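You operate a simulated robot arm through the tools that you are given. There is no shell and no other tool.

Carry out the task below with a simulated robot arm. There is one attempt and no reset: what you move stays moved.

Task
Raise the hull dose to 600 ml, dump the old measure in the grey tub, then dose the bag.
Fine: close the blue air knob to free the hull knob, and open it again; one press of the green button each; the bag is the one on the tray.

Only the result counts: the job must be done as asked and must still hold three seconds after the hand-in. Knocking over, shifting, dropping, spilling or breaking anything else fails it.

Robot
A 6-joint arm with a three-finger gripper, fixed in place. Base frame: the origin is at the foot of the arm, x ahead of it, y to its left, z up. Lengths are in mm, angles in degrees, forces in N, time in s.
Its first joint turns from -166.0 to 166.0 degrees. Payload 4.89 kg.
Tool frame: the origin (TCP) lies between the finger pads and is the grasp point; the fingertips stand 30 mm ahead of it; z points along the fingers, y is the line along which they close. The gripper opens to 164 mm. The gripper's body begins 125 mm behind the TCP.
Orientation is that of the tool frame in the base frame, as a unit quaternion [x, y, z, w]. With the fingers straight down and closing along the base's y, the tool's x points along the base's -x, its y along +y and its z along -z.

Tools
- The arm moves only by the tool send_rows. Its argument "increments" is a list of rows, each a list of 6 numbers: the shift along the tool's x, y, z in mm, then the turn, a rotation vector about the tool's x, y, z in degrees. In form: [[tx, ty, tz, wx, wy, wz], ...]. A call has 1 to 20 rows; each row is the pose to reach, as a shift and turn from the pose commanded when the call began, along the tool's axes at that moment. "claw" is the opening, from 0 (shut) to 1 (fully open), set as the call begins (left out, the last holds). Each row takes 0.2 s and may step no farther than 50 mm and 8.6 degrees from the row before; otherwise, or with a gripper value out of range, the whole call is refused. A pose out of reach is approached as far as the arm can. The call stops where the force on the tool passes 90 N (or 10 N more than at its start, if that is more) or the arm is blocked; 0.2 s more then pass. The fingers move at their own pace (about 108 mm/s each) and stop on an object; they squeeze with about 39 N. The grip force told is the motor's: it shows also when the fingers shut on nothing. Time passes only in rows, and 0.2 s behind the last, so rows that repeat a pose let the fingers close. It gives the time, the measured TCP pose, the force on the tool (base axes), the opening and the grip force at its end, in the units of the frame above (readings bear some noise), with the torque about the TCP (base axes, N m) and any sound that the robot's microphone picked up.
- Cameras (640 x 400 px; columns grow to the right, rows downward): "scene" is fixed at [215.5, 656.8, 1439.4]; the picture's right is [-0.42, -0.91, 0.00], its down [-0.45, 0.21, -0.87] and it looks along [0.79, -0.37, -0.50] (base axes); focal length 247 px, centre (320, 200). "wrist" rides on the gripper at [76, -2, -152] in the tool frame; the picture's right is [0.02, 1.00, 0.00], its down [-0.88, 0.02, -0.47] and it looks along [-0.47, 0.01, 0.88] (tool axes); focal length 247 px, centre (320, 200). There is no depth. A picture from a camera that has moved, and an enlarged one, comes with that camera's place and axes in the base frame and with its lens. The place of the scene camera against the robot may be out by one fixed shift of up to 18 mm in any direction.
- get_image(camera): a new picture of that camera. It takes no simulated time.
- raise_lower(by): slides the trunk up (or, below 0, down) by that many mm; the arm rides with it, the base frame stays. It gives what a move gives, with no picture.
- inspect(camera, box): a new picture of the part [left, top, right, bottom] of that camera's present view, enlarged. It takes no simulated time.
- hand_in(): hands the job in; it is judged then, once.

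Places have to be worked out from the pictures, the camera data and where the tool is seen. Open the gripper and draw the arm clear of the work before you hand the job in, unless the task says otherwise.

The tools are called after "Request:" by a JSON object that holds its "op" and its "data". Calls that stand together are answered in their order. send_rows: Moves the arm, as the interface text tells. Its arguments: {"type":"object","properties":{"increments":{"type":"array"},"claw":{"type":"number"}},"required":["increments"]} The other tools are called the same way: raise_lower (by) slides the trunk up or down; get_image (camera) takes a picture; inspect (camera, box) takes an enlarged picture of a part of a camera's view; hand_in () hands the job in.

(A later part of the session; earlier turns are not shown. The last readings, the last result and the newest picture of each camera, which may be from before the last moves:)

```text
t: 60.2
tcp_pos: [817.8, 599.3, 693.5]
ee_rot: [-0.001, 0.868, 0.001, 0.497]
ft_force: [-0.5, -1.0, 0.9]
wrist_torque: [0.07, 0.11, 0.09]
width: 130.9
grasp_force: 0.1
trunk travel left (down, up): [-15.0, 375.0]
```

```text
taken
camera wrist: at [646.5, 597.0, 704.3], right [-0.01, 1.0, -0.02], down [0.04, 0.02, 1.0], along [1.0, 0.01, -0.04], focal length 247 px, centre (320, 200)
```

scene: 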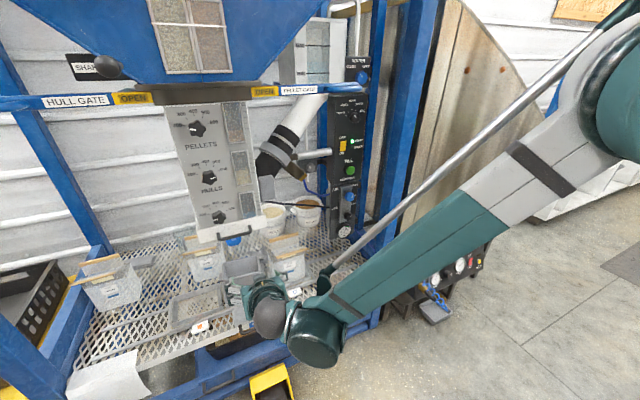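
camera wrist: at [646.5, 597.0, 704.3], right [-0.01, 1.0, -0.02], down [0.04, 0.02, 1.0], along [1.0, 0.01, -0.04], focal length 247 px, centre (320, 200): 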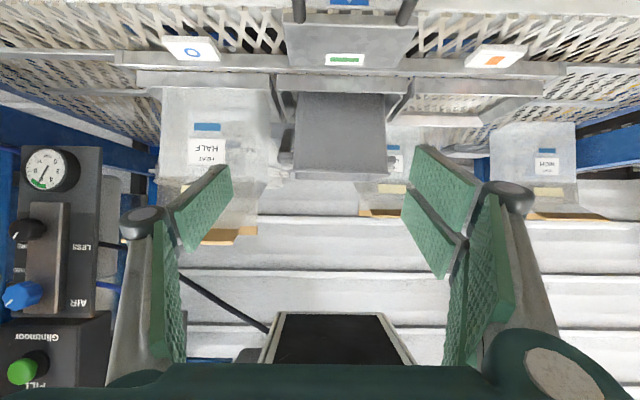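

Request:
{"op": "inspect", "data": {"camera": "wrist", "box": [240, 0, 440, 120]}}

Request:
{"op": "inspect", "data": {"camera": "wrist", "box": [230, 120, 450, 370]}}

```text
3.20 times, centred on (340, 60) of wrist
camera zoom: at [646.5, 597.0, 704.3], right [-0.01, 1.0, -0.02], down [0.04, 0.02, 1.0], along [1.0, 0.01, -0.04], focal length 790 px, centre (256, 648)
```

zoom: 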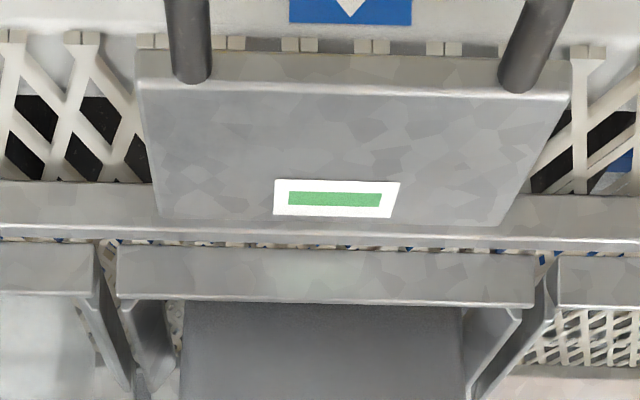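

```text
1.60 times, centred on (340, 245) of wrist
camera zoom: at [646.5, 597.0, 704.3], right [-0.01, 1.0, -0.02], down [0.04, 0.02, 1.0], along [1.0, 0.01, -0.04], focal length 395 px, centre (288, 128)
```

zoom: 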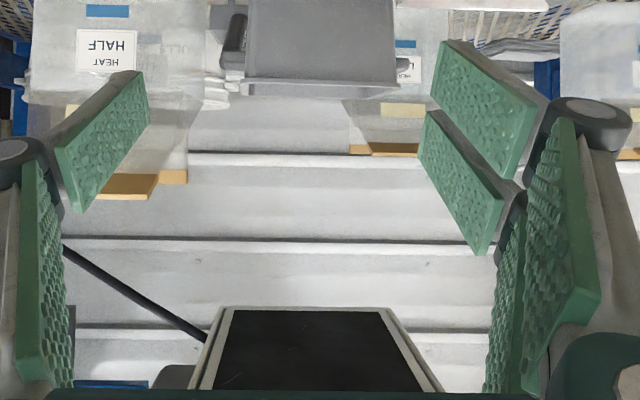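

The outlet spans roughly x 945–1141 centred near y 625, right above the tub (rim centre ≈ (1062, 630, 647)). I look more closely at the bracket beside the tub and at the tray's rails.

Request:
{"op": "inspect", "data": {"camera": "scene", "box": [225, 225, 325, 305]}}

Request:
{"op": "inspect", "data": {"camera": "wrist", "box": [150, 20, 330, 200]}}

Request:
{"op": "inspect", "data": {"camera": "wrist", "box": [0, 0, 320, 150]}}

Request:
{"op": "inspect", "data": {"camera": "wrist", "box": [320, 0, 640, 200]}}

Request:
{"op": "inspect", "data": {"camera": "scene", "box": [60, 230, 220, 370]}}

```text
5.00 times, centred on (275, 265) of scene
camera zoom: at [215.5, 656.8, 1439.4], right [-0.42, -0.91, 0.0], down [-0.45, 0.21, -0.87], along [0.79, -0.37, -0.5], focal length 1233 px, centre (545, -125)
```

zoom: 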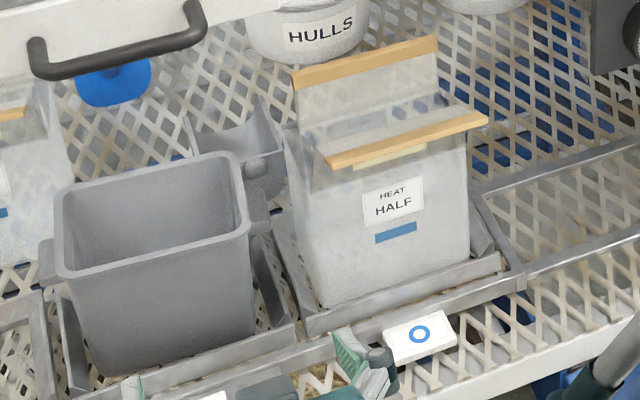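

```text
2.22 times, centred on (240, 110) of wrist
camera zoom: at [646.5, 597.0, 704.3], right [-0.01, 1.0, -0.02], down [0.04, 0.02, 1.0], along [1.0, 0.01, -0.04], focal length 549 px, centre (498, 400)
```

zoom: 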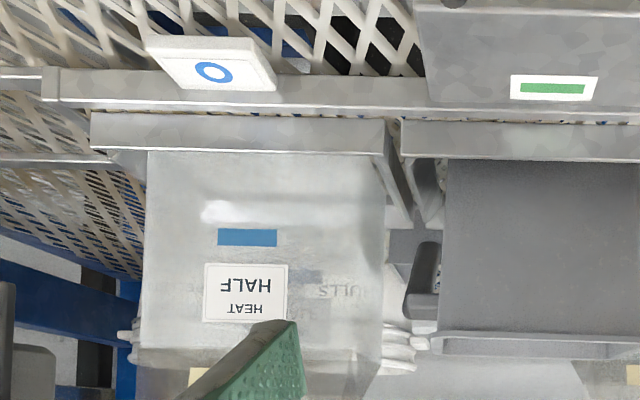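

```text
2.00 times, centred on (160, 75) of wrist
camera zoom: at [646.5, 597.0, 704.3], right [-0.01, 1.0, -0.02], down [0.04, 0.02, 1.0], along [1.0, 0.01, -0.04], focal length 494 px, centre (640, 450)
```

zoom: 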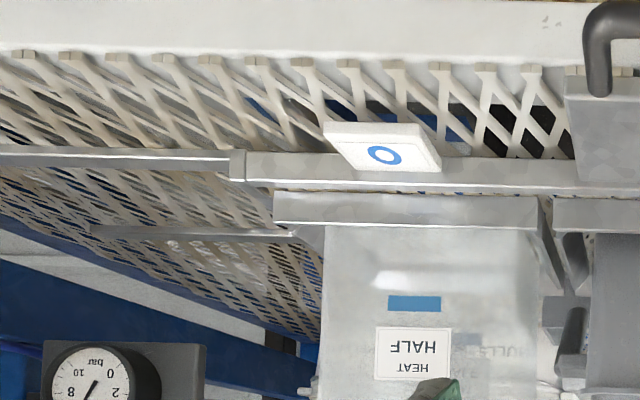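

```text
2.00 times, centred on (480, 100) of wrist
camera zoom: at [646.5, 597.0, 704.3], right [-0.01, 1.0, -0.02], down [0.04, 0.02, 1.0], along [1.0, 0.01, -0.04], focal length 494 px, centre (0, 400)
```

zoom: 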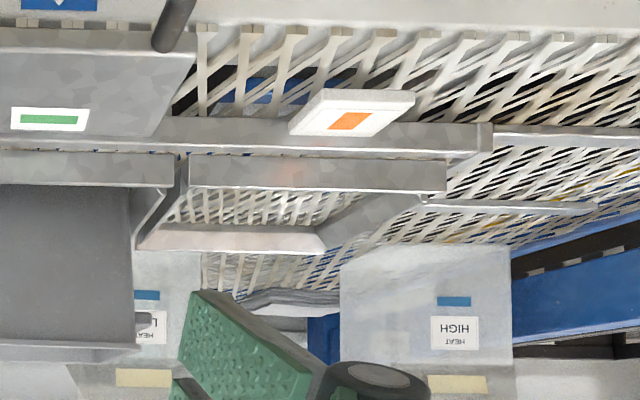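

```text
2.86 times, centred on (140, 300) of scene
camera zoom: at [215.5, 656.8, 1439.4], right [-0.42, -0.91, 0.0], down [-0.45, 0.21, -0.87], along [0.79, -0.37, -0.5], focal length 704 px, centre (834, -86)
```

zoom: 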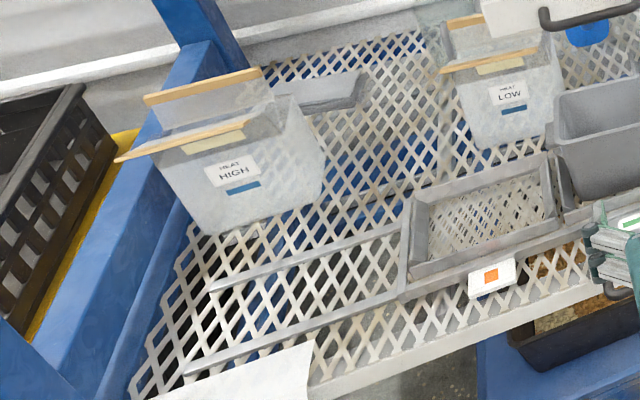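

The tub is beneath the outlet, tray index at green bar. The green button triangulates to about (1084, 97, 989). I move to stand off in front of it, level, fingers closed.

Request:
{"op": "send_rows", "data": {"increments": [[-24.8, -35.9, 0.7, -1.31, -1.87, 4.88], [-49.6, -71.7, 1.4, -2.62, -3.73, 9.76], [-74.4, -107.6, 2.1, -3.92, -5.6, 14.64], [-99.2, -143.4, 2.7, -5.23, -7.47, 19.52], [-124, -179.3, 3.4, -6.54, -9.33, 24.4], [-148.8, -215.1, 4.1, -7.85, -11.2, 29.28], [-173.7, -251, 4.8, -9.16, -13.07, 34.16], [-198.5, -286.9, 5.5, -10.46, -14.93, 39.04], [-223.3, -322.7, 6.2, -11.77, -16.8, 43.92], [-248.1, -358.6, 6.9, -13.08, -18.66, 48.8], [-272.9, -394.4, 7.5, -14.39, -20.53, 53.68], [-297.7, -430.3, 8.2, -15.69, -22.4, 58.56], [-322.5, -466.1, 8.9, -17, -24.26, 63.44], [-347.3, -502, 9.6, -18.31, -26.13, 68.32]], "claw": 0}}

Request:
{"op": "get_image", "data": {"camera": "wrist"}}

```text
t: 63.2
tcp_pos: [1000.3, 101.8, 986.7]
ee_rot: [0.406, 0.581, 0.405, 0.577]
ft_force: [0.2, 2.3, -0.2]
wrist_torque: [0.0, -0.02, -0.17]
width: 0.0
grasp_force: 39.4
trunk travel left (down, up): [-15.0, 375.0]
```

```text
taken
camera wrist: at [847.4, 171.5, 959.3], right [0.01, 0.36, 0.93], down [-0.47, -0.82, 0.32], along [0.88, -0.44, 0.17], focal length 247 px, centre (320, 200)
```

wrist: 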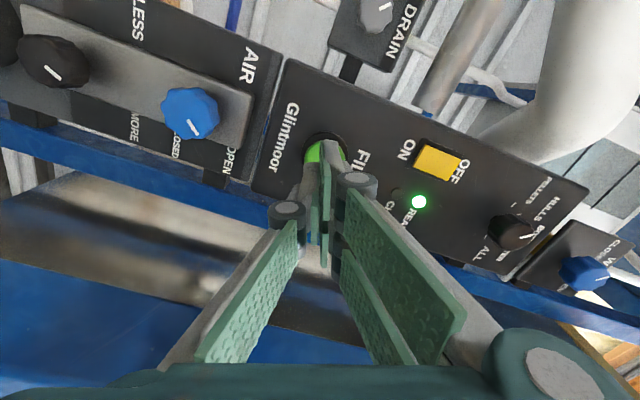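

Request:
{"op": "inspect", "data": {"camera": "wrist", "box": [260, 100, 400, 200]}}

Request:
{"op": "inspect", "data": {"camera": "scene", "box": [310, 110, 410, 210]}}

```text
4.00 times, centred on (330, 150) of wrist
camera zoom: at [847.4, 171.5, 959.3], right [0.01, 0.36, 0.93], down [-0.47, -0.82, 0.32], along [0.88, -0.44, 0.17], focal length 988 px, centre (280, 400)
```

zoom: 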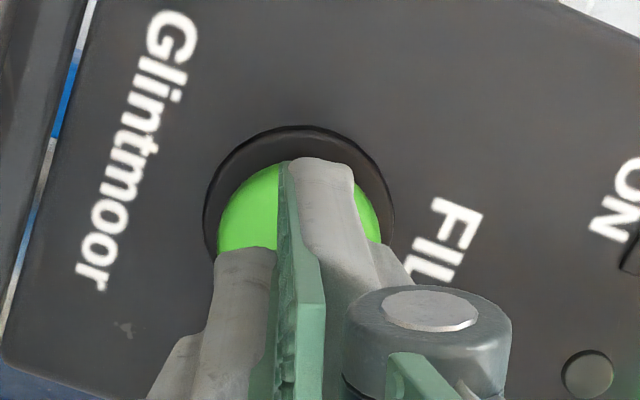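

```text
4.00 times, centred on (360, 160) of scene
camera zoom: at [215.5, 656.8, 1439.4], right [-0.42, -0.91, 0.0], down [-0.45, 0.21, -0.87], along [0.79, -0.37, -0.5], focal length 986 px, centre (160, 360)
```

zoom: 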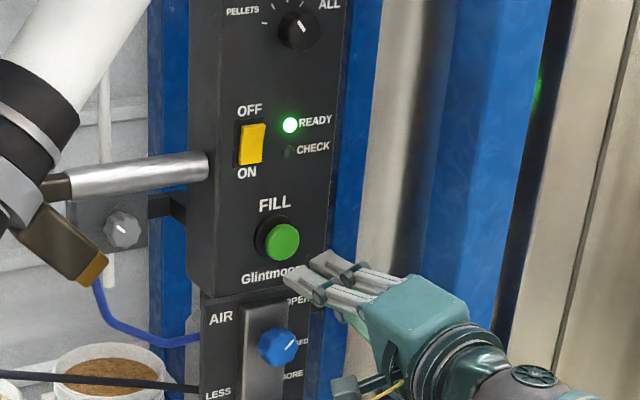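

The fingers are nearly on the button axis. I correct 5 mm sideways and 3 mm up and advance to just short of the button (tips ~1070).

Request:
{"op": "send_rows", "data": {"increments": [[-2.6, 0.6, 15, 0, 0, 0], [-5.2, 1.3, 30, 0, 0, 0], [-5.2, 1.3, 40, 0, 0, 0]], "claw": 0}}

Request:
{"op": "inspect", "data": {"camera": "wrist", "box": [260, 100, 400, 220]}}

Request:
{"op": "inspect", "data": {"camera": "scene", "box": [310, 110, 410, 210]}}

```text
t: 64.0
tcp_pos: [1040.0, 95.5, 989.5]
ee_rot: [0.406, 0.582, 0.404, 0.577]
ft_force: [-1.1, 0.1, -0.1]
wrist_torque: [0.02, 0.03, -0.05]
width: 0.0
grasp_force: 38.5
trunk travel left (down, up): [-15.0, 375.0]
```

```text
3.33 times, centred on (330, 160) of wrist
camera zoom: at [887.8, 165.6, 962.1], right [0.01, 0.36, 0.93], down [-0.47, -0.82, 0.32], along [0.88, -0.44, 0.17], focal length 823 px, centre (287, 333)
```

zoom: 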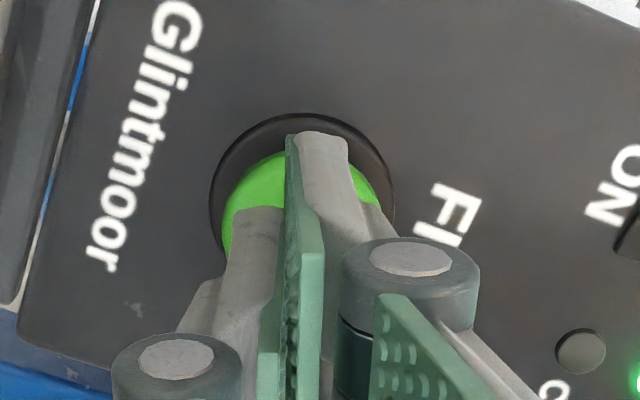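

```text
4.00 times, centred on (360, 160) of scene
camera zoom: at [215.5, 656.8, 1439.4], right [-0.42, -0.91, 0.0], down [-0.45, 0.21, -0.87], along [0.79, -0.37, -0.5], focal length 986 px, centre (160, 360)
```

zoom: 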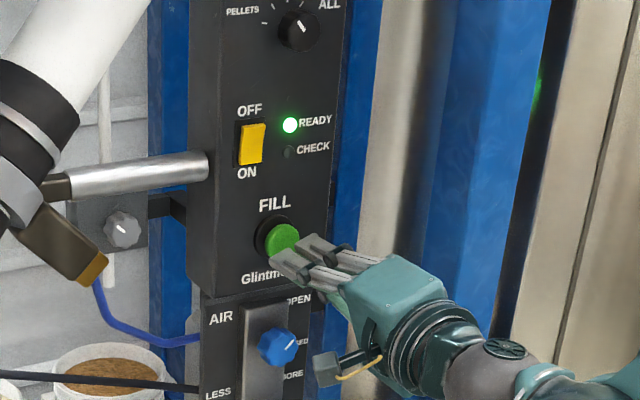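

Centred on the button. I push forward slowly in 3 mm steps and then back out in the same stroke — one press.

Request:
{"op": "send_rows", "data": {"increments": [[0, 0, 4, 0, 0, 0], [0, 0, 8, 0, 0, 0], [0, 0, 11, 0, 0, 0], [0, 0, 14, 0, 0, 0], [0, 0, 17, 0, 0, 0], [0, 0, 19, 0, 0, 0]], "claw": 0}}

Request:
{"op": "inspect", "data": {"camera": "scene", "box": [310, 110, 410, 210]}}

Request:
{"op": "get_image", "data": {"camera": "scene"}}

```text
t: 65.4
tcp_pos: [1060.5, 93.9, 989.8]
ee_rot: [0.406, 0.582, 0.405, 0.576]
ft_force: [-2.3, 0.1, -1.3]
wrist_torque: [-0.02, 0.05, -0.01]
width: 6.0
grasp_force: 45.1
trunk travel left (down, up): [-15.0, 375.0]
```

```text
4.00 times, centred on (360, 160) of scene
camera zoom: at [215.5, 656.8, 1439.4], right [-0.42, -0.91, 0.0], down [-0.45, 0.21, -0.87], along [0.79, -0.37, -0.5], focal length 986 px, centre (160, 360)
```

zoom: 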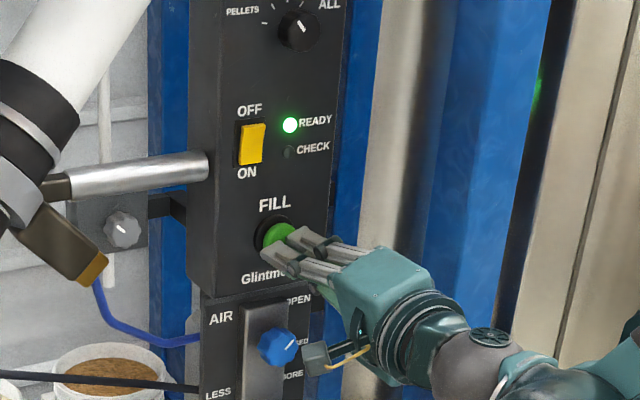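

```text
taken
```

scene: 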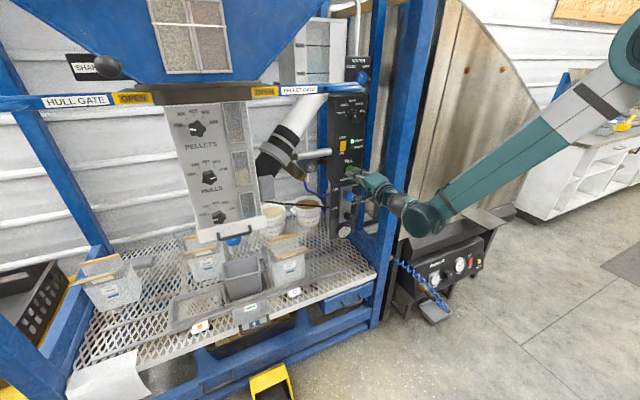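

The fingers have been pried 6 mm apart by something and the push force is only 2 N. I look closely before going on.

Request:
{"op": "inspect", "data": {"camera": "wrist", "box": [270, 110, 390, 230]}}

Request:
{"op": "inspect", "data": {"camera": "scene", "box": [335, 150, 385, 195]}}

Request:
{"op": "inspect", "data": {"camera": "scene", "box": [200, 100, 270, 240]}}

```text
3.33 times, centred on (330, 170) of wrist
camera zoom: at [907.2, 165.2, 963.3], right [0.01, 0.36, 0.93], down [-0.47, -0.82, 0.32], along [0.88, -0.44, 0.17], focal length 823 px, centre (287, 300)
```

zoom: 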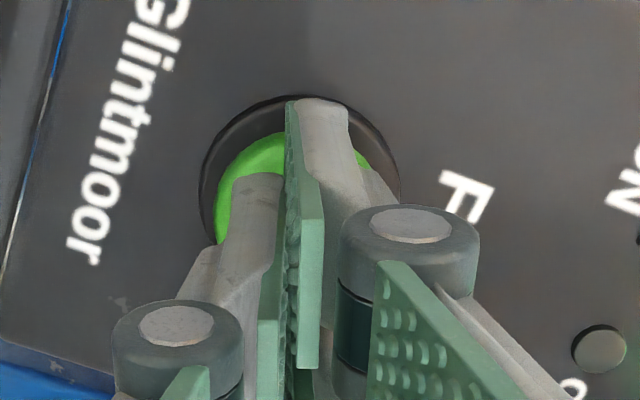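

```text
8.89 times, centred on (360, 172) of scene
camera zoom: at [215.5, 656.8, 1439.4], right [-0.42, -0.91, 0.0], down [-0.45, 0.21, -0.87], along [0.79, -0.37, -0.5], focal length 2192 px, centre (-36, 444)
```

zoom: 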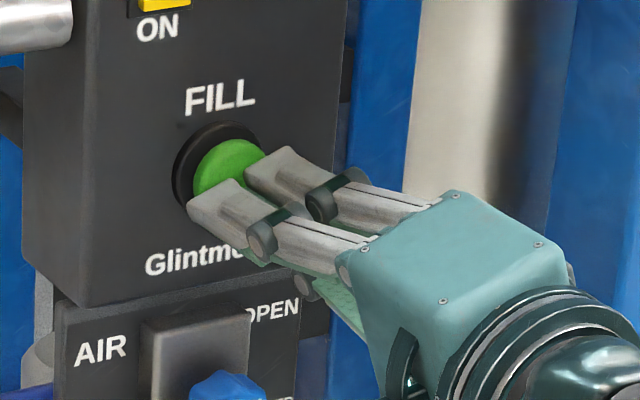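

```text
2.86 times, centred on (235, 170) of scene
camera zoom: at [215.5, 656.8, 1439.4], right [-0.42, -0.91, 0.0], down [-0.45, 0.21, -0.87], along [0.79, -0.37, -0.5], focal length 704 px, centre (563, 286)
```

zoom: 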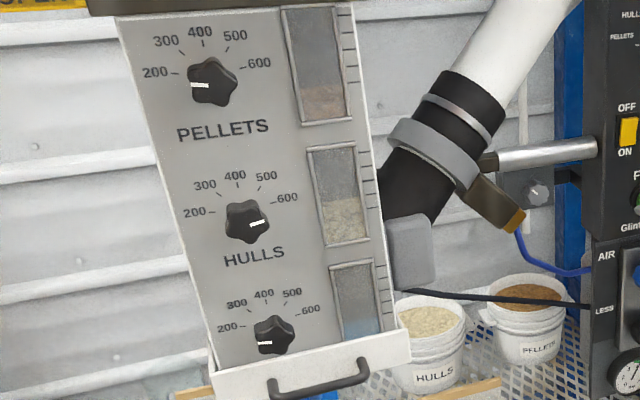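

The dome is wedging between the two fingertips instead of being pressed (READY and window unchanged). I back off 15 mm and shift 5.5 mm along the closing line so one fingertip is centred on the dome.

Request:
{"op": "send_rows", "data": {"increments": [[0, 0, -8, 0, 0, 0], [0, 0, -16, 0, 0, 0], [0, -5.5, -16, 0, 0, 0], [0, -5.5, -16, 0, 0, 0]], "claw": 0}}

Request:
{"op": "inspect", "data": {"camera": "wrist", "box": [270, 110, 390, 230]}}

Request:
{"op": "inspect", "data": {"camera": "scene", "box": [335, 150, 385, 195]}}

```text
t: 66.4
tcp_pos: [1043.6, 93.2, 985.5]
ee_rot: [0.406, 0.582, 0.405, 0.577]
ft_force: [-0.6, -0.1, 0.0]
wrist_torque: [0.02, 0.01, -0.01]
width: 0.1
grasp_force: 44.7
trunk travel left (down, up): [-15.0, 375.0]
```

```text
3.33 times, centred on (330, 170) of wrist
camera zoom: at [890.8, 163.6, 958.6], right [0.01, 0.36, 0.93], down [-0.47, -0.82, 0.32], along [0.88, -0.44, 0.17], focal length 823 px, centre (287, 300)
```

zoom: 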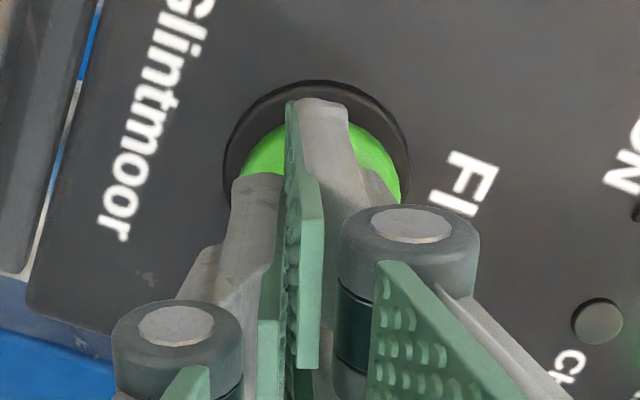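

```text
8.89 times, centred on (360, 172) of scene
camera zoom: at [215.5, 656.8, 1439.4], right [-0.42, -0.91, 0.0], down [-0.45, 0.21, -0.87], along [0.79, -0.37, -0.5], focal length 2192 px, centre (-36, 444)
```

zoom: 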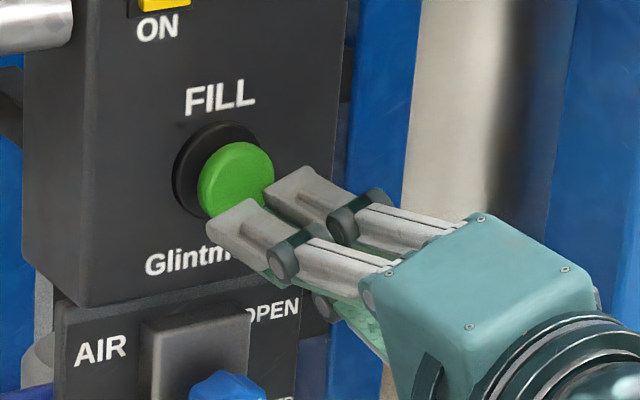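

The button now stands further out than in the previous picture, so it had been partly pushed in. I check lights, window and tub to see whether that press registered.

Request:
{"op": "inspect", "data": {"camera": "scene", "box": [200, 100, 270, 240]}}

Request:
{"op": "inspect", "data": {"camera": "scene", "box": [325, 110, 375, 170]}}

Request:
{"op": "inspect", "data": {"camera": "scene", "box": [205, 235, 285, 305]}}

```text
2.86 times, centred on (235, 170) of scene
camera zoom: at [215.5, 656.8, 1439.4], right [-0.42, -0.91, 0.0], down [-0.45, 0.21, -0.87], along [0.79, -0.37, -0.5], focal length 704 px, centre (563, 286)
```

zoom: 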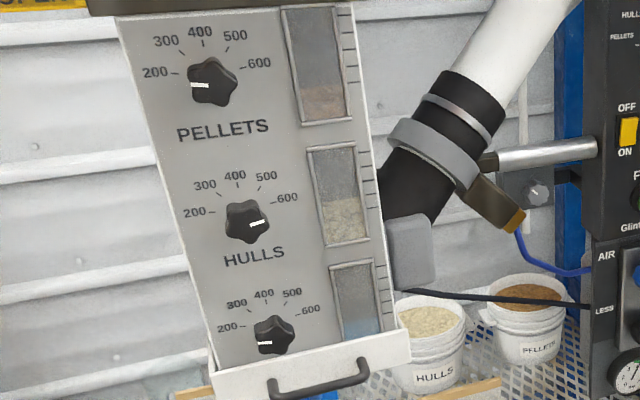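

```text
6.67 times, centred on (350, 140) of scene
camera zoom: at [215.5, 656.8, 1439.4], right [-0.42, -0.91, 0.0], down [-0.45, 0.21, -0.87], along [0.79, -0.37, -0.5], focal length 1644 px, centre (120, 600)
```

zoom: 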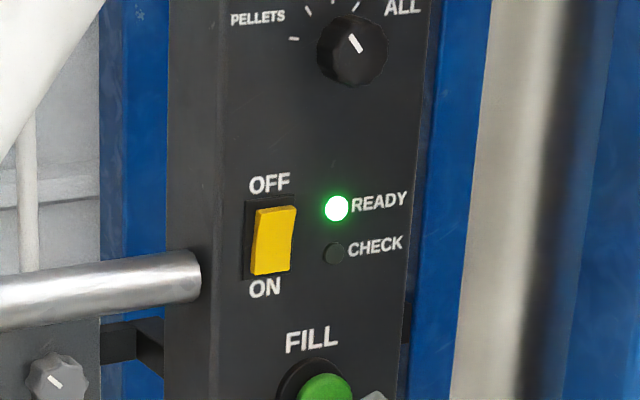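

```text
5.71 times, centred on (245, 270) of scene
camera zoom: at [215.5, 656.8, 1439.4], right [-0.42, -0.91, 0.0], down [-0.45, 0.21, -0.87], along [0.79, -0.37, -0.5], focal length 1409 px, centre (749, -200)
```

zoom: 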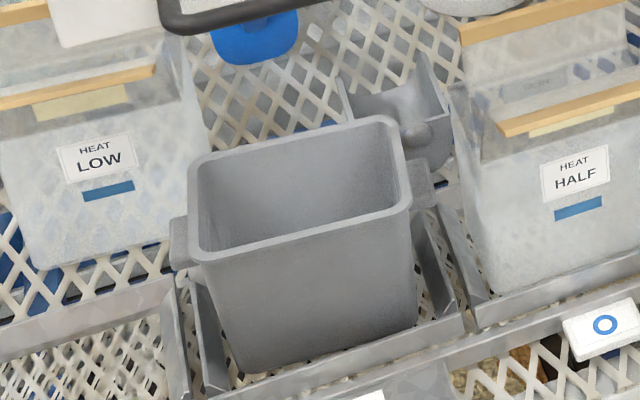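

The old measure is still in the window, so the press did not register. Now with one fingertip centred on the dome I push in small steps.

Request:
{"op": "send_rows", "data": {"increments": [[0, 0, 4, 0, 0, 0], [0, 0, 8, 0, 0, 0], [0, 0, 11, 0, 0, 0], [0, 0, 14, 0, 0, 0], [0, 0, 17, 0, 0, 0]], "claw": 0}}

Request:
{"op": "inspect", "data": {"camera": "scene", "box": [335, 150, 385, 195]}}

Request:
{"op": "inspect", "data": {"camera": "scene", "box": [200, 100, 270, 240]}}

```text
t: 67.6
tcp_pos: [1062.9, 91.3, 984.8]
ee_rot: [0.406, 0.582, 0.405, 0.576]
ft_force: [-4.1, -0.5, -0.9]
wrist_torque: [0.01, 0.04, 0.0]
width: 0.0
grasp_force: 45.0
trunk travel left (down, up): [-15.0, 375.0]
```

```text
8.89 times, centred on (360, 172) of scene
camera zoom: at [215.5, 656.8, 1439.4], right [-0.42, -0.91, 0.0], down [-0.45, 0.21, -0.87], along [0.79, -0.37, -0.5], focal length 2192 px, centre (-36, 444)
```

zoom: 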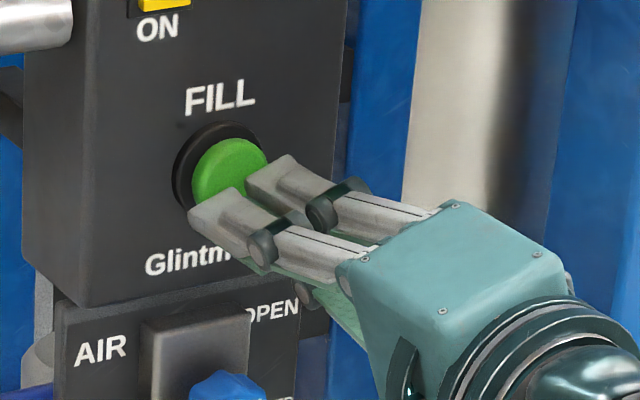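

```text
2.86 times, centred on (235, 170) of scene
camera zoom: at [215.5, 656.8, 1439.4], right [-0.42, -0.91, 0.0], down [-0.45, 0.21, -0.87], along [0.79, -0.37, -0.5], focal length 704 px, centre (563, 286)
```

zoom: 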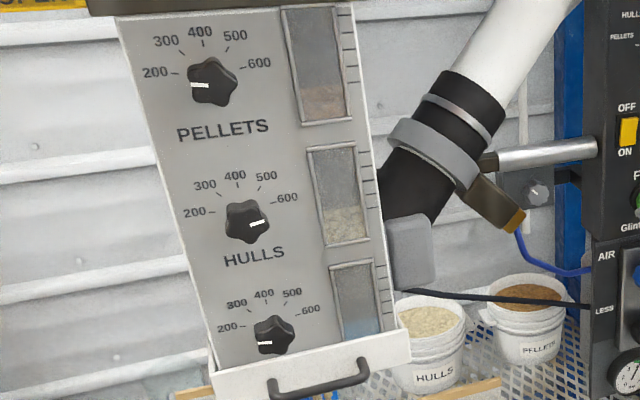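

The button is pushed in with ~4 N. I compare the window levels and lights now.

Request:
{"op": "inspect", "data": {"camera": "scene", "box": [215, 95, 265, 235]}}

Request:
{"op": "inspect", "data": {"camera": "scene", "box": [325, 110, 375, 170]}}

Request:
{"op": "inspect", "data": {"camera": "scene", "box": [205, 225, 285, 305]}}

```text
2.86 times, centred on (240, 165) of scene
camera zoom: at [215.5, 656.8, 1439.4], right [-0.42, -0.91, 0.0], down [-0.45, 0.21, -0.87], along [0.79, -0.37, -0.5], focal length 704 px, centre (549, 300)
```

zoom: 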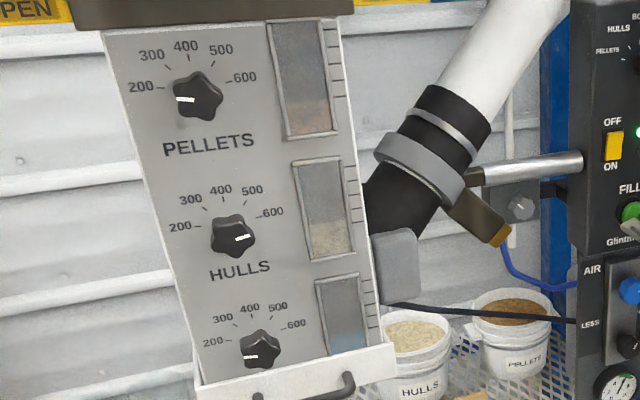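

```text
6.67 times, centred on (350, 140) of scene
camera zoom: at [215.5, 656.8, 1439.4], right [-0.42, -0.91, 0.0], down [-0.45, 0.21, -0.87], along [0.79, -0.37, -0.5], focal length 1644 px, centre (120, 600)
```

zoom: 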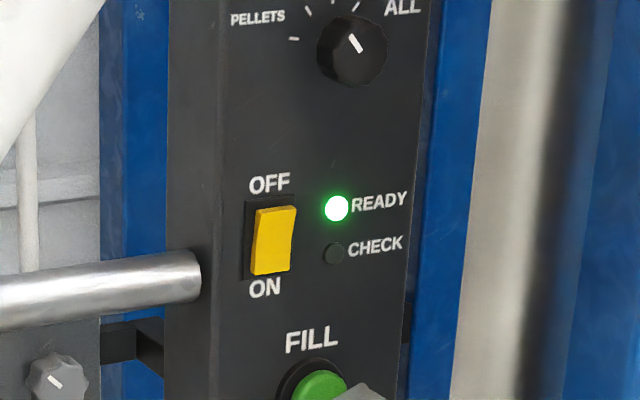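

```text
5.00 times, centred on (245, 265) of scene
camera zoom: at [215.5, 656.8, 1439.4], right [-0.42, -0.91, 0.0], down [-0.45, 0.21, -0.87], along [0.79, -0.37, -0.5], focal length 1233 px, centre (695, -125)
```

zoom: 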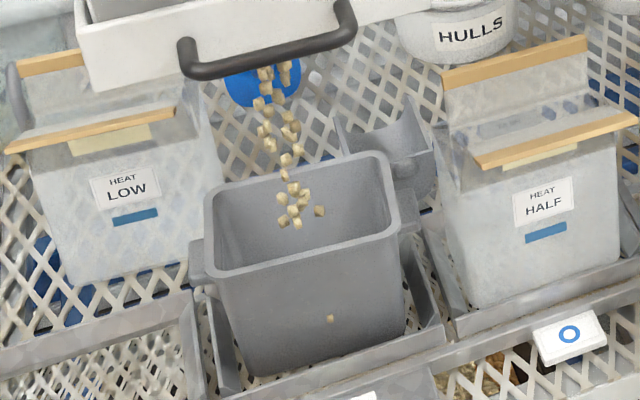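

Hulls are dropping into the tub — the press registered. I withdraw from the button and let the dump finish.

Request:
{"op": "send_rows", "data": {"increments": [[0, 0, -10, 0, 0, 0], [0, 0, -25, 0, 0, 0], [0, 0, -50, 0, 0, 0], [0, 0, -60, 0, 0, 0]], "claw": 0}}

Request:
{"op": "inspect", "data": {"camera": "scene", "box": [205, 225, 285, 305]}}

Request:
{"op": "inspect", "data": {"camera": "scene", "box": [215, 95, 265, 235]}}

Request:
{"op": "inspect", "data": {"camera": "scene", "box": [325, 110, 375, 170]}}

```text
t: 68.6
tcp_pos: [1002.1, 93.8, 983.6]
ee_rot: [0.406, 0.582, 0.404, 0.577]
ft_force: [0.9, -0.8, -0.1]
wrist_torque: [-0.01, -0.06, -0.01]
width: 0.0
grasp_force: 44.6
trunk travel left (down, up): [-15.0, 375.0]
```

```text
5.00 times, centred on (245, 265) of scene
camera zoom: at [215.5, 656.8, 1439.4], right [-0.42, -0.91, 0.0], down [-0.45, 0.21, -0.87], along [0.79, -0.37, -0.5], focal length 1233 px, centre (695, -125)
```

zoom: 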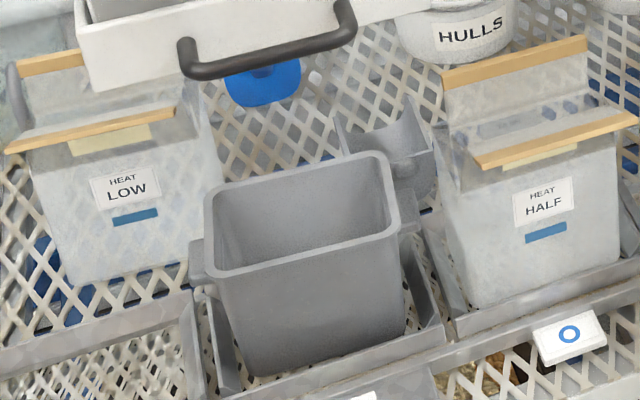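

```text
2.86 times, centred on (240, 165) of scene
camera zoom: at [215.5, 656.8, 1439.4], right [-0.42, -0.91, 0.0], down [-0.45, 0.21, -0.87], along [0.79, -0.37, -0.5], focal length 704 px, centre (549, 300)
```

zoom: 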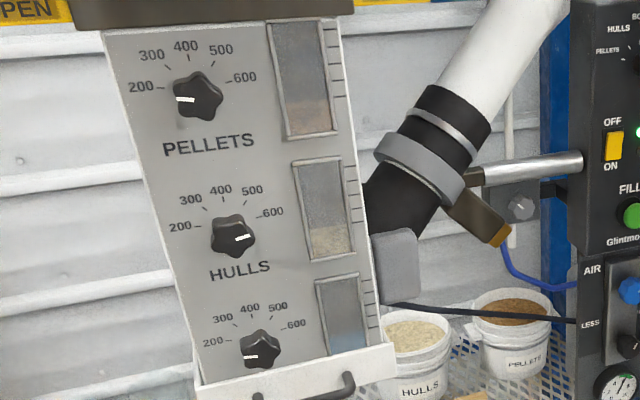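

```text
6.67 times, centred on (350, 140) of scene
camera zoom: at [215.5, 656.8, 1439.4], right [-0.42, -0.91, 0.0], down [-0.45, 0.21, -0.87], along [0.79, -0.37, -0.5], focal length 1644 px, centre (120, 600)
```

zoom: 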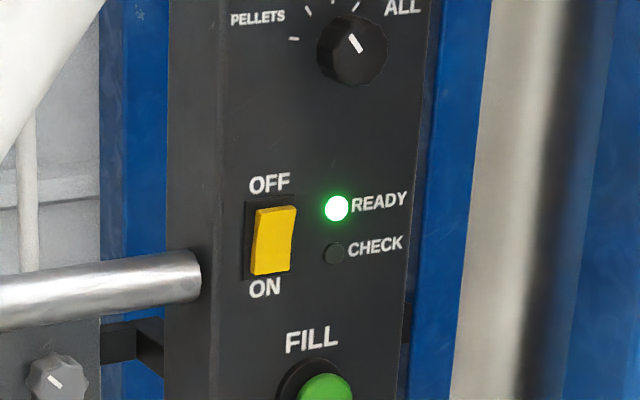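

Falling has stopped for now; the hull window is lower. I wait a couple of seconds in place to see the chamber empty and refill to the new dose.

Request:
{"op": "send_rows", "data": {"increments": [[0, 0, 0, 0, 0, 0], [0, 0, 0, 0, 0, 0], [0, 0, 0, 0, 0, 0], [0, 0, 0, 0, 0, 0], [0, 0, 0, 0, 0, 0], [0, 0, 0, 0, 0, 0], [0, 0, 0, 0, 0, 0], [0, 0, 0, 0, 0, 0], [0, 0, 0, 0, 0, 0], [0, 0, 0, 0, 0, 0]], "claw": 0}}

Request:
{"op": "inspect", "data": {"camera": "scene", "box": [215, 145, 265, 195]}}

Request:
{"op": "inspect", "data": {"camera": "scene", "box": [325, 110, 375, 170]}}

```text
t: 70.8
tcp_pos: [1001.7, 93.8, 983.1]
ee_rot: [0.407, 0.581, 0.405, 0.576]
ft_force: [0.5, -0.6, 0.5]
wrist_torque: [-0.03, 0.0, 0.0]
width: 0.2
grasp_force: 45.1
trunk travel left (down, up): [-15.0, 375.0]
```

```text
8.00 times, centred on (240, 170) of scene
camera zoom: at [215.5, 656.8, 1439.4], right [-0.42, -0.91, 0.0], down [-0.45, 0.21, -0.87], along [0.79, -0.37, -0.5], focal length 1973 px, centre (960, 440)
```

zoom: 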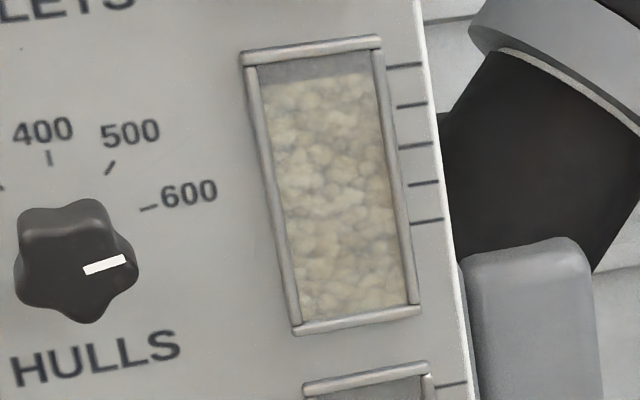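

```text
6.67 times, centred on (350, 140) of scene
camera zoom: at [215.5, 656.8, 1439.4], right [-0.42, -0.91, 0.0], down [-0.45, 0.21, -0.87], along [0.79, -0.37, -0.5], focal length 1644 px, centre (120, 600)
```

zoom: 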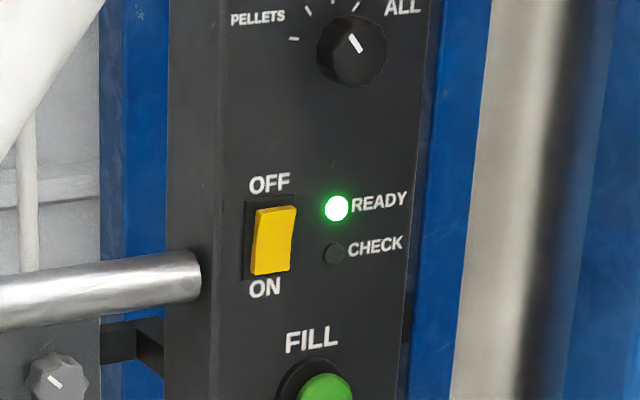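

The chamber has refilled to the top (600) mark and READY is on. Now the tray: I move to look at its handle closely from above-front.

Request:
{"op": "send_rows", "data": {"increments": [[43.1, -8.4, -15.7, 2.6, 3.72, -4.51], [86.1, -16.9, -31.4, 5.21, 7.44, -9.02], [129.2, -25.3, -47.1, 7.81, 11.16, -13.53], [172.2, -33.7, -62.9, 10.42, 14.87, -18.05], [215.3, -42.2, -78.6, 13.02, 18.59, -22.56], [258.3, -50.6, -94.3, 15.63, 22.31, -27.07], [301.4, -59.1, -110, 18.23, 26.03, -31.58], [344.5, -67.5, -125.7, 20.83, 29.75, -36.09], [387.5, -75.9, -141.4, 23.44, 33.47, -40.6], [430.6, -84.4, -157.1, 26.04, 37.19, -45.11], [473.6, -92.8, -172.9, 28.65, 40.9, -49.63], [516.7, -101.2, -188.6, 31.25, 44.62, -54.14], [559.7, -109.7, -204.3, 33.86, 48.34, -58.65], [602.8, -118.1, -220, 36.46, 52.06, -63.16]], "claw": 0.5}}

Request:
{"op": "get_image", "data": {"camera": "wrist"}}

Request:
{"op": "get_image", "data": {"camera": "scene"}}

```text
t: 73.8
tcp_pos: [777.7, 614.2, 668.5]
ee_rot: [0.0, 0.967, 0.0, 0.255]
ft_force: [-1.0, -0.9, 2.3]
wrist_torque: [0.22, 0.11, 0.14]
width: 82.1
grasp_force: 0.1
trunk travel left (down, up): [-15.0, 375.0]
```

```text
taken
camera wrist: at [635.4, 613.5, 763.2], right [-0.02, 1.0, -0.01], down [0.53, 0.02, 0.85], along [0.85, 0.01, -0.53], focal length 247 px, centre (320, 200)
```

wrist: 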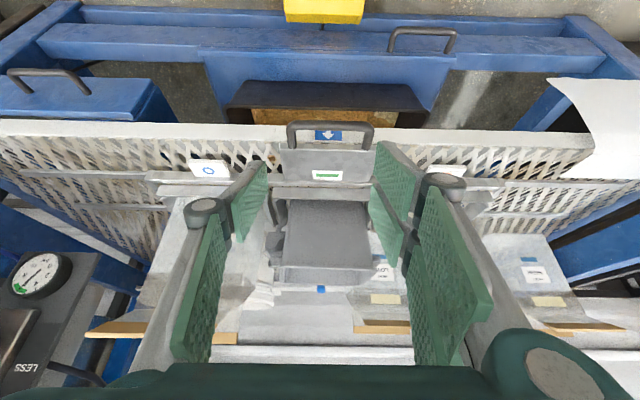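

```text
taken
```

scene: 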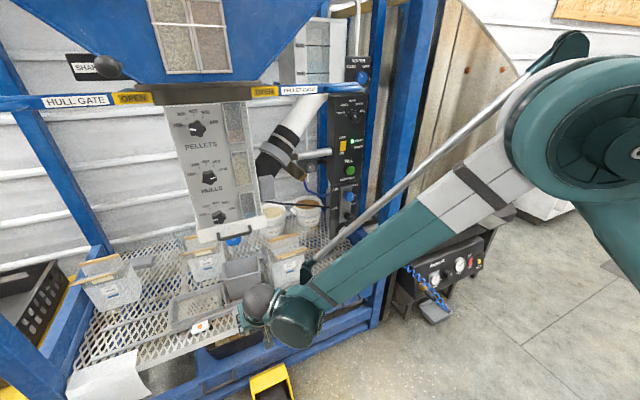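

Request:
{"op": "inspect", "data": {"camera": "wrist", "box": [260, 100, 400, 220]}}

Request:
{"op": "inspect", "data": {"camera": "wrist", "box": [100, 110, 560, 280]}}

```text
3.33 times, centred on (330, 160) of wrist
camera zoom: at [635.4, 613.5, 763.2], right [-0.02, 1.0, -0.01], down [0.53, 0.02, 0.85], along [0.85, 0.01, -0.53], focal length 823 px, centre (287, 333)
```

zoom: 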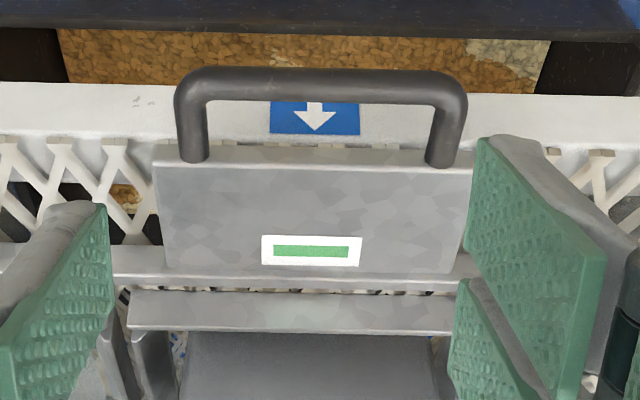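

```text
1.39 times, centred on (330, 195) of wrist
camera zoom: at [635.4, 613.5, 763.2], right [-0.02, 1.0, -0.01], down [0.53, 0.02, 0.85], along [0.85, 0.01, -0.53], focal length 344 px, centre (306, 207)
```

zoom: 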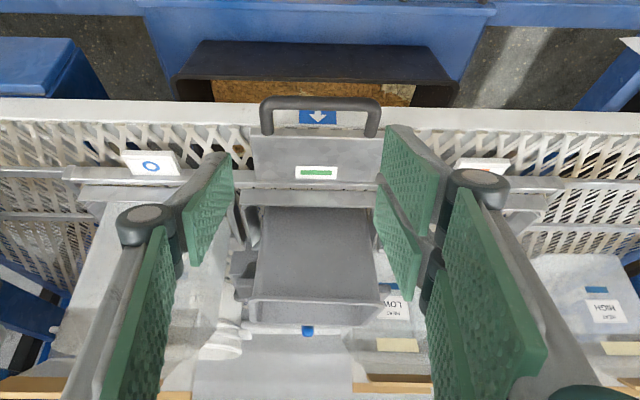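

The handle bar is at about (862, 628, 501), legs 105 mm apart running back to a sloping plate. The tray must go +y about one pitch. I test in free space whether the arm reaches the end position with the tool pitched 60°.

Request:
{"op": "send_rows", "data": {"increments": [[-11.5, 26.2, 13, 0, -6.1, 0], [-23, 52.4, 25.9, 0, -12.2, 0], [-34.5, 78.6, 38.9, 0, -18.3, 0], [-46, 104.8, 51.8, 0, -24.4, 0], [-57.5, 131, 64.8, 0, -30.45, 0]], "claw": 0.5}}

Request:
{"op": "get_image", "data": {"camera": "wrist"}}

```text
t: 75.0
tcp_pos: [860.2, 750.0, 642.5]
ee_rot: [0.0, 0.865, 0.0, 0.502]
ft_force: [-0.9, -0.5, 1.8]
wrist_torque: [0.09, 0.25, 0.2]
width: 82.0
grasp_force: 0.1
trunk travel left (down, up): [-15.0, 375.0]
```

```text
taken
camera wrist: at [689.7, 747.3, 652.0], right [-0.01, 1.0, -0.02], down [0.03, 0.02, 1.0], along [1.0, 0.01, -0.03], focal length 247 px, centre (320, 200)
```

wrist: 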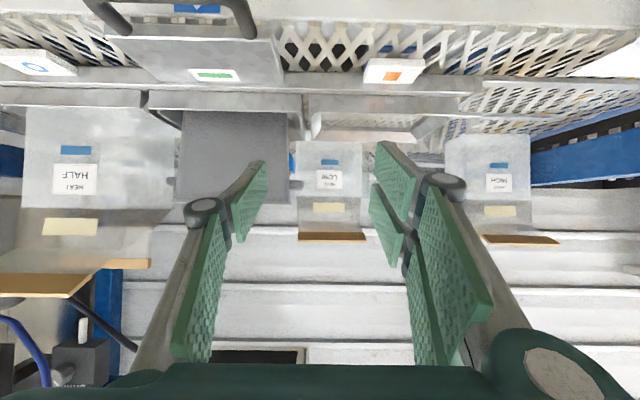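

That is reachable. I test low as well, in the free space in front of the tray lip at (830, 780, 515).

Request:
{"op": "send_rows", "data": {"increments": [[41.7, 10, 12.5, 0, 0, 0], [83.3, 20, 25, 0, 0, 0], [125, 30, 37.5, 0, 0, 0]], "claw": 0.5}}

Request:
{"op": "get_image", "data": {"camera": "wrist"}}

Request:
{"op": "get_image", "data": {"camera": "scene"}}

```text
t: 75.8
tcp_pos: [829.8, 776.9, 513.6]
ee_rot: [-0.001, 0.866, 0.001, 0.5]
ft_force: [0.2, -1.1, 1.6]
wrist_torque: [0.07, 0.18, 0.12]
width: 81.9
grasp_force: 0.0
trunk travel left (down, up): [-15.0, 375.0]
```

```text
taken
camera wrist: at [659.1, 774.4, 522.5], right [-0.01, 1.0, -0.02], down [0.03, 0.02, 1.0], along [1.0, 0.01, -0.03], focal length 247 px, centre (320, 200)
```

wrist: 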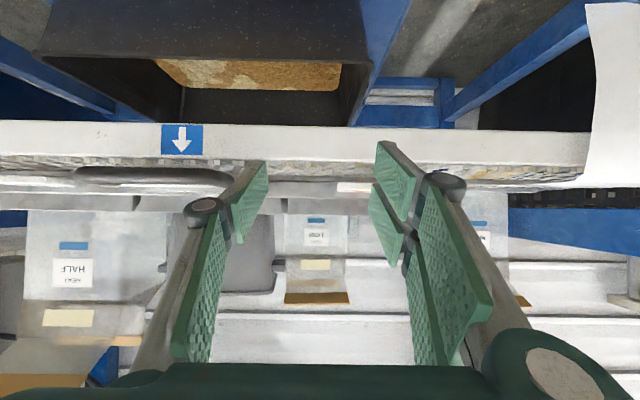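

```text
taken
```

scene: 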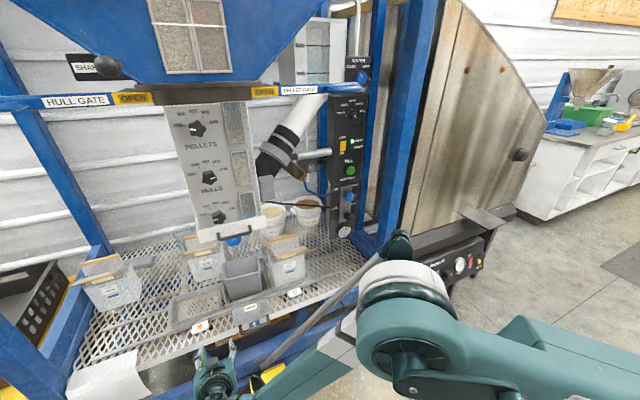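

Reachable too. I test the farthest pose needed if I straddle the whole handle (about (862, 812, 540)), still in free space.

Request:
{"op": "send_rows", "data": {"increments": [[-38.5, 0, 14.7, 0, 0, 0], [-38.5, 35, 14.7, 0, 0, 0]], "claw": 0.5}}

```text
t: 76.4
tcp_pos: [862.3, 813.1, 538.3]
ee_rot: [0.0, 0.866, 0.0, 0.501]
ft_force: [0.5, -0.2, -0.5]
wrist_torque: [0.02, 0.07, 0.0]
width: 82.1
grasp_force: 0.1
trunk travel left (down, up): [-15.0, 375.0]
```

All reachable. I go to the pre-grasp in front of the handle at (800, 628, 542), pitched 60°, gripper fully open, to straddle both legs from outside.

Request:
{"op": "send_rows", "data": {"increments": [[20, 0, -40, 0, 0, 0], [27.5, -46, -55.7, 0, 0, 0], [27.5, -92.5, -55.7, 0, 0, 0], [27.5, -139, -55.7, 0, 0, 0], [27.5, -185, -55.7, 0, 0, 0]], "claw": 1}}

Request:
{"op": "get_image", "data": {"camera": "wrist"}}

```text
t: 77.6
tcp_pos: [799.0, 630.2, 543.1]
ee_rot: [-0.001, 0.865, 0.0, 0.501]
ft_force: [0.1, 0.8, -0.7]
wrist_torque: [-0.07, -0.16, -0.1]
width: 163.8
grasp_force: 0.0
trunk travel left (down, up): [-15.0, 375.0]
```

```text
taken
camera wrist: at [628.4, 627.7, 553.3], right [-0.01, 1.0, -0.02], down [0.03, 0.02, 1.0], along [1.0, 0.01, -0.03], focal length 247 px, centre (320, 200)
```

wrist: 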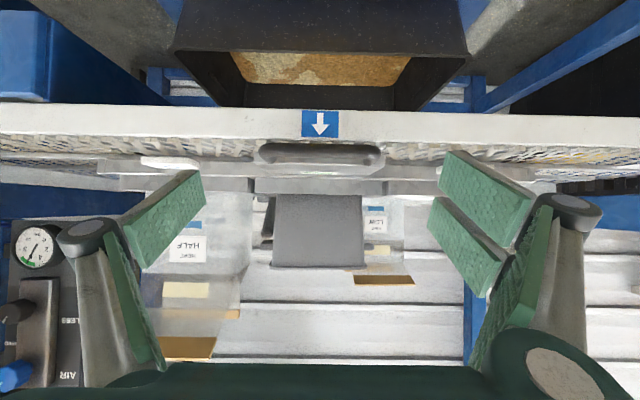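

Request:
{"op": "inspect", "data": {"camera": "wrist", "box": [220, 90, 420, 230]}}

```text
2.86 times, centred on (320, 160) of wrist
camera zoom: at [628.4, 627.7, 553.3], right [-0.01, 1.0, -0.02], down [0.03, 0.02, 1.0], along [1.0, 0.01, -0.03], focal length 706 px, centre (320, 314)
```

zoom: 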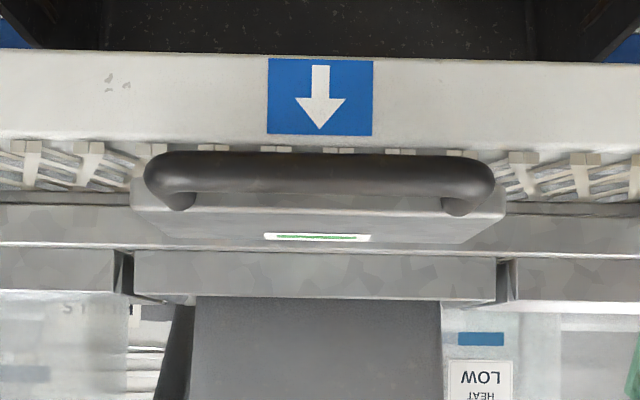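

The camera is now straight in front: handle, arrow and cell are all centred at y≈629.5; handle 117 mm wide at z≈499. I advance 60 mm so the fingers straddle the legs.

Request:
{"op": "send_rows", "data": {"increments": [[0, -0.7, 20, 0, 0, 0], [0, -0.7, 40, 0, 0, 0], [0, -0.7, 52, 0, 0, 0], [0, -0.7, 61, 0, 0, 0]], "claw": 1}}

Request:
{"op": "get_image", "data": {"camera": "wrist"}}

```text
t: 78.6
tcp_pos: [853.7, 627.9, 514.3]
ee_rot: [-0.001, 0.865, 0.001, 0.501]
ft_force: [0.3, -0.4, -0.1]
wrist_torque: [0.02, 0.06, 0.03]
width: 164.2
grasp_force: 0.1
trunk travel left (down, up): [-15.0, 375.0]
```

```text
taken
camera wrist: at [682.8, 626.6, 523.1], right [-0.01, 1.0, -0.02], down [0.03, 0.02, 1.0], along [1.0, 0.01, -0.03], focal length 247 px, centre (320, 200)
```

wrist: 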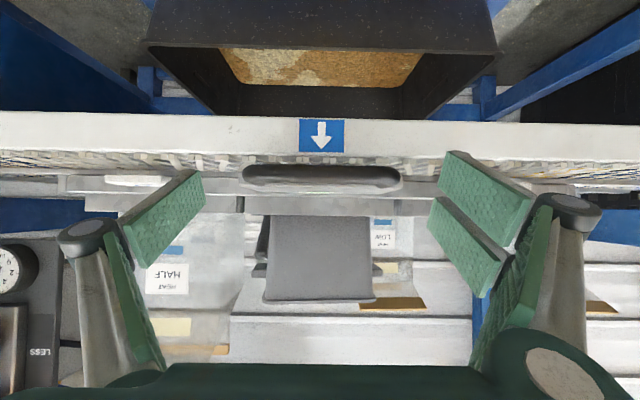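

The fingertips are level with the handle on both sides. I close on it.

Request:
{"op": "send_rows", "data": {"increments": [[0, 0, 0, 0, 0, 0], [0, 0, 0, 0, 0, 0], [0, 0, 0, 0, 0, 0], [0, 0, 0, 0, 0, 0]], "claw": 0.5}}

Request:
{"op": "get_image", "data": {"camera": "wrist"}}

```text
t: 79.6
tcp_pos: [852.5, 629.5, 513.0]
ee_rot: [-0.001, 0.866, 0.001, 0.501]
ft_force: [-32.8, 1.9, 8.5]
wrist_torque: [-0.33, 0.32, 0.12]
width: 116.6
grasp_force: 45.3
trunk travel left (down, up): [-15.0, 375.0]
```

```text
taken
camera wrist: at [681.6, 627.1, 523.8], right [-0.01, 1.0, -0.02], down [0.03, 0.02, 1.0], along [1.0, 0.01, -0.03], focal length 247 px, centre (320, 200)
```

wrist: 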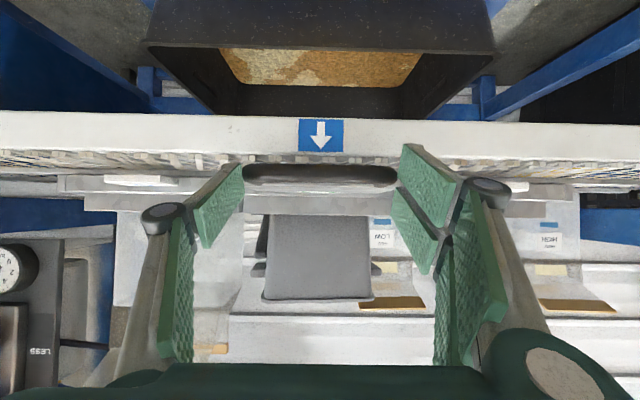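

Handle gripped (116.6 mm). I slide the tray left slowly, first 40 mm, watching the force.

Request:
{"op": "send_rows", "data": {"increments": [[0, 5, -1, 0, 0, 0], [0, 12, -1, 0, 0, 0], [0, 20, -1, 0, 0, 0], [0, 30, -1, 0, 0, 0], [0, 40, -1, 0, 0, 0]], "claw": 0.5}}

Request:
{"op": "get_image", "data": {"camera": "wrist"}}

Request:
{"op": "get_image", "data": {"camera": "scene"}}

```text
t: 80.8
tcp_pos: [853.2, 668.9, 514.6]
ee_rot: [-0.001, 0.866, 0.001, 0.501]
ft_force: [-34.2, 1.3, -1.7]
wrist_torque: [0.37, 0.61, -0.43]
width: 115.5
grasp_force: 44.9
trunk travel left (down, up): [-15.0, 375.0]
```

```text
taken
camera wrist: at [681.3, 666.8, 524.1], right [-0.01, 1.0, -0.02], down [0.03, 0.02, 1.0], along [1.0, 0.01, -0.03], focal length 247 px, centre (320, 200)
```

wrist: 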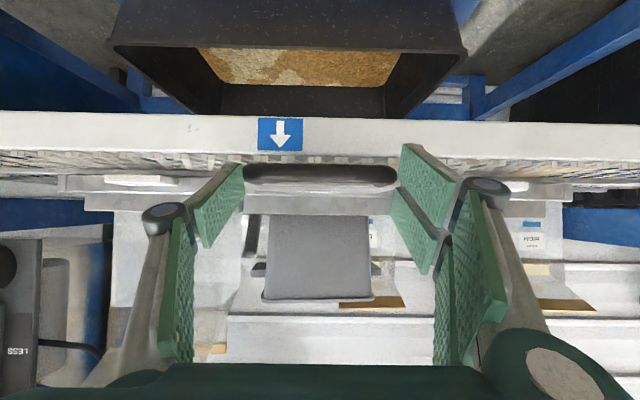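

```text
taken
```

scene: 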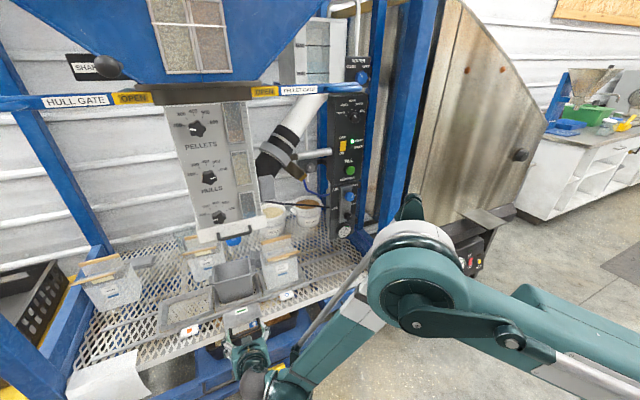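

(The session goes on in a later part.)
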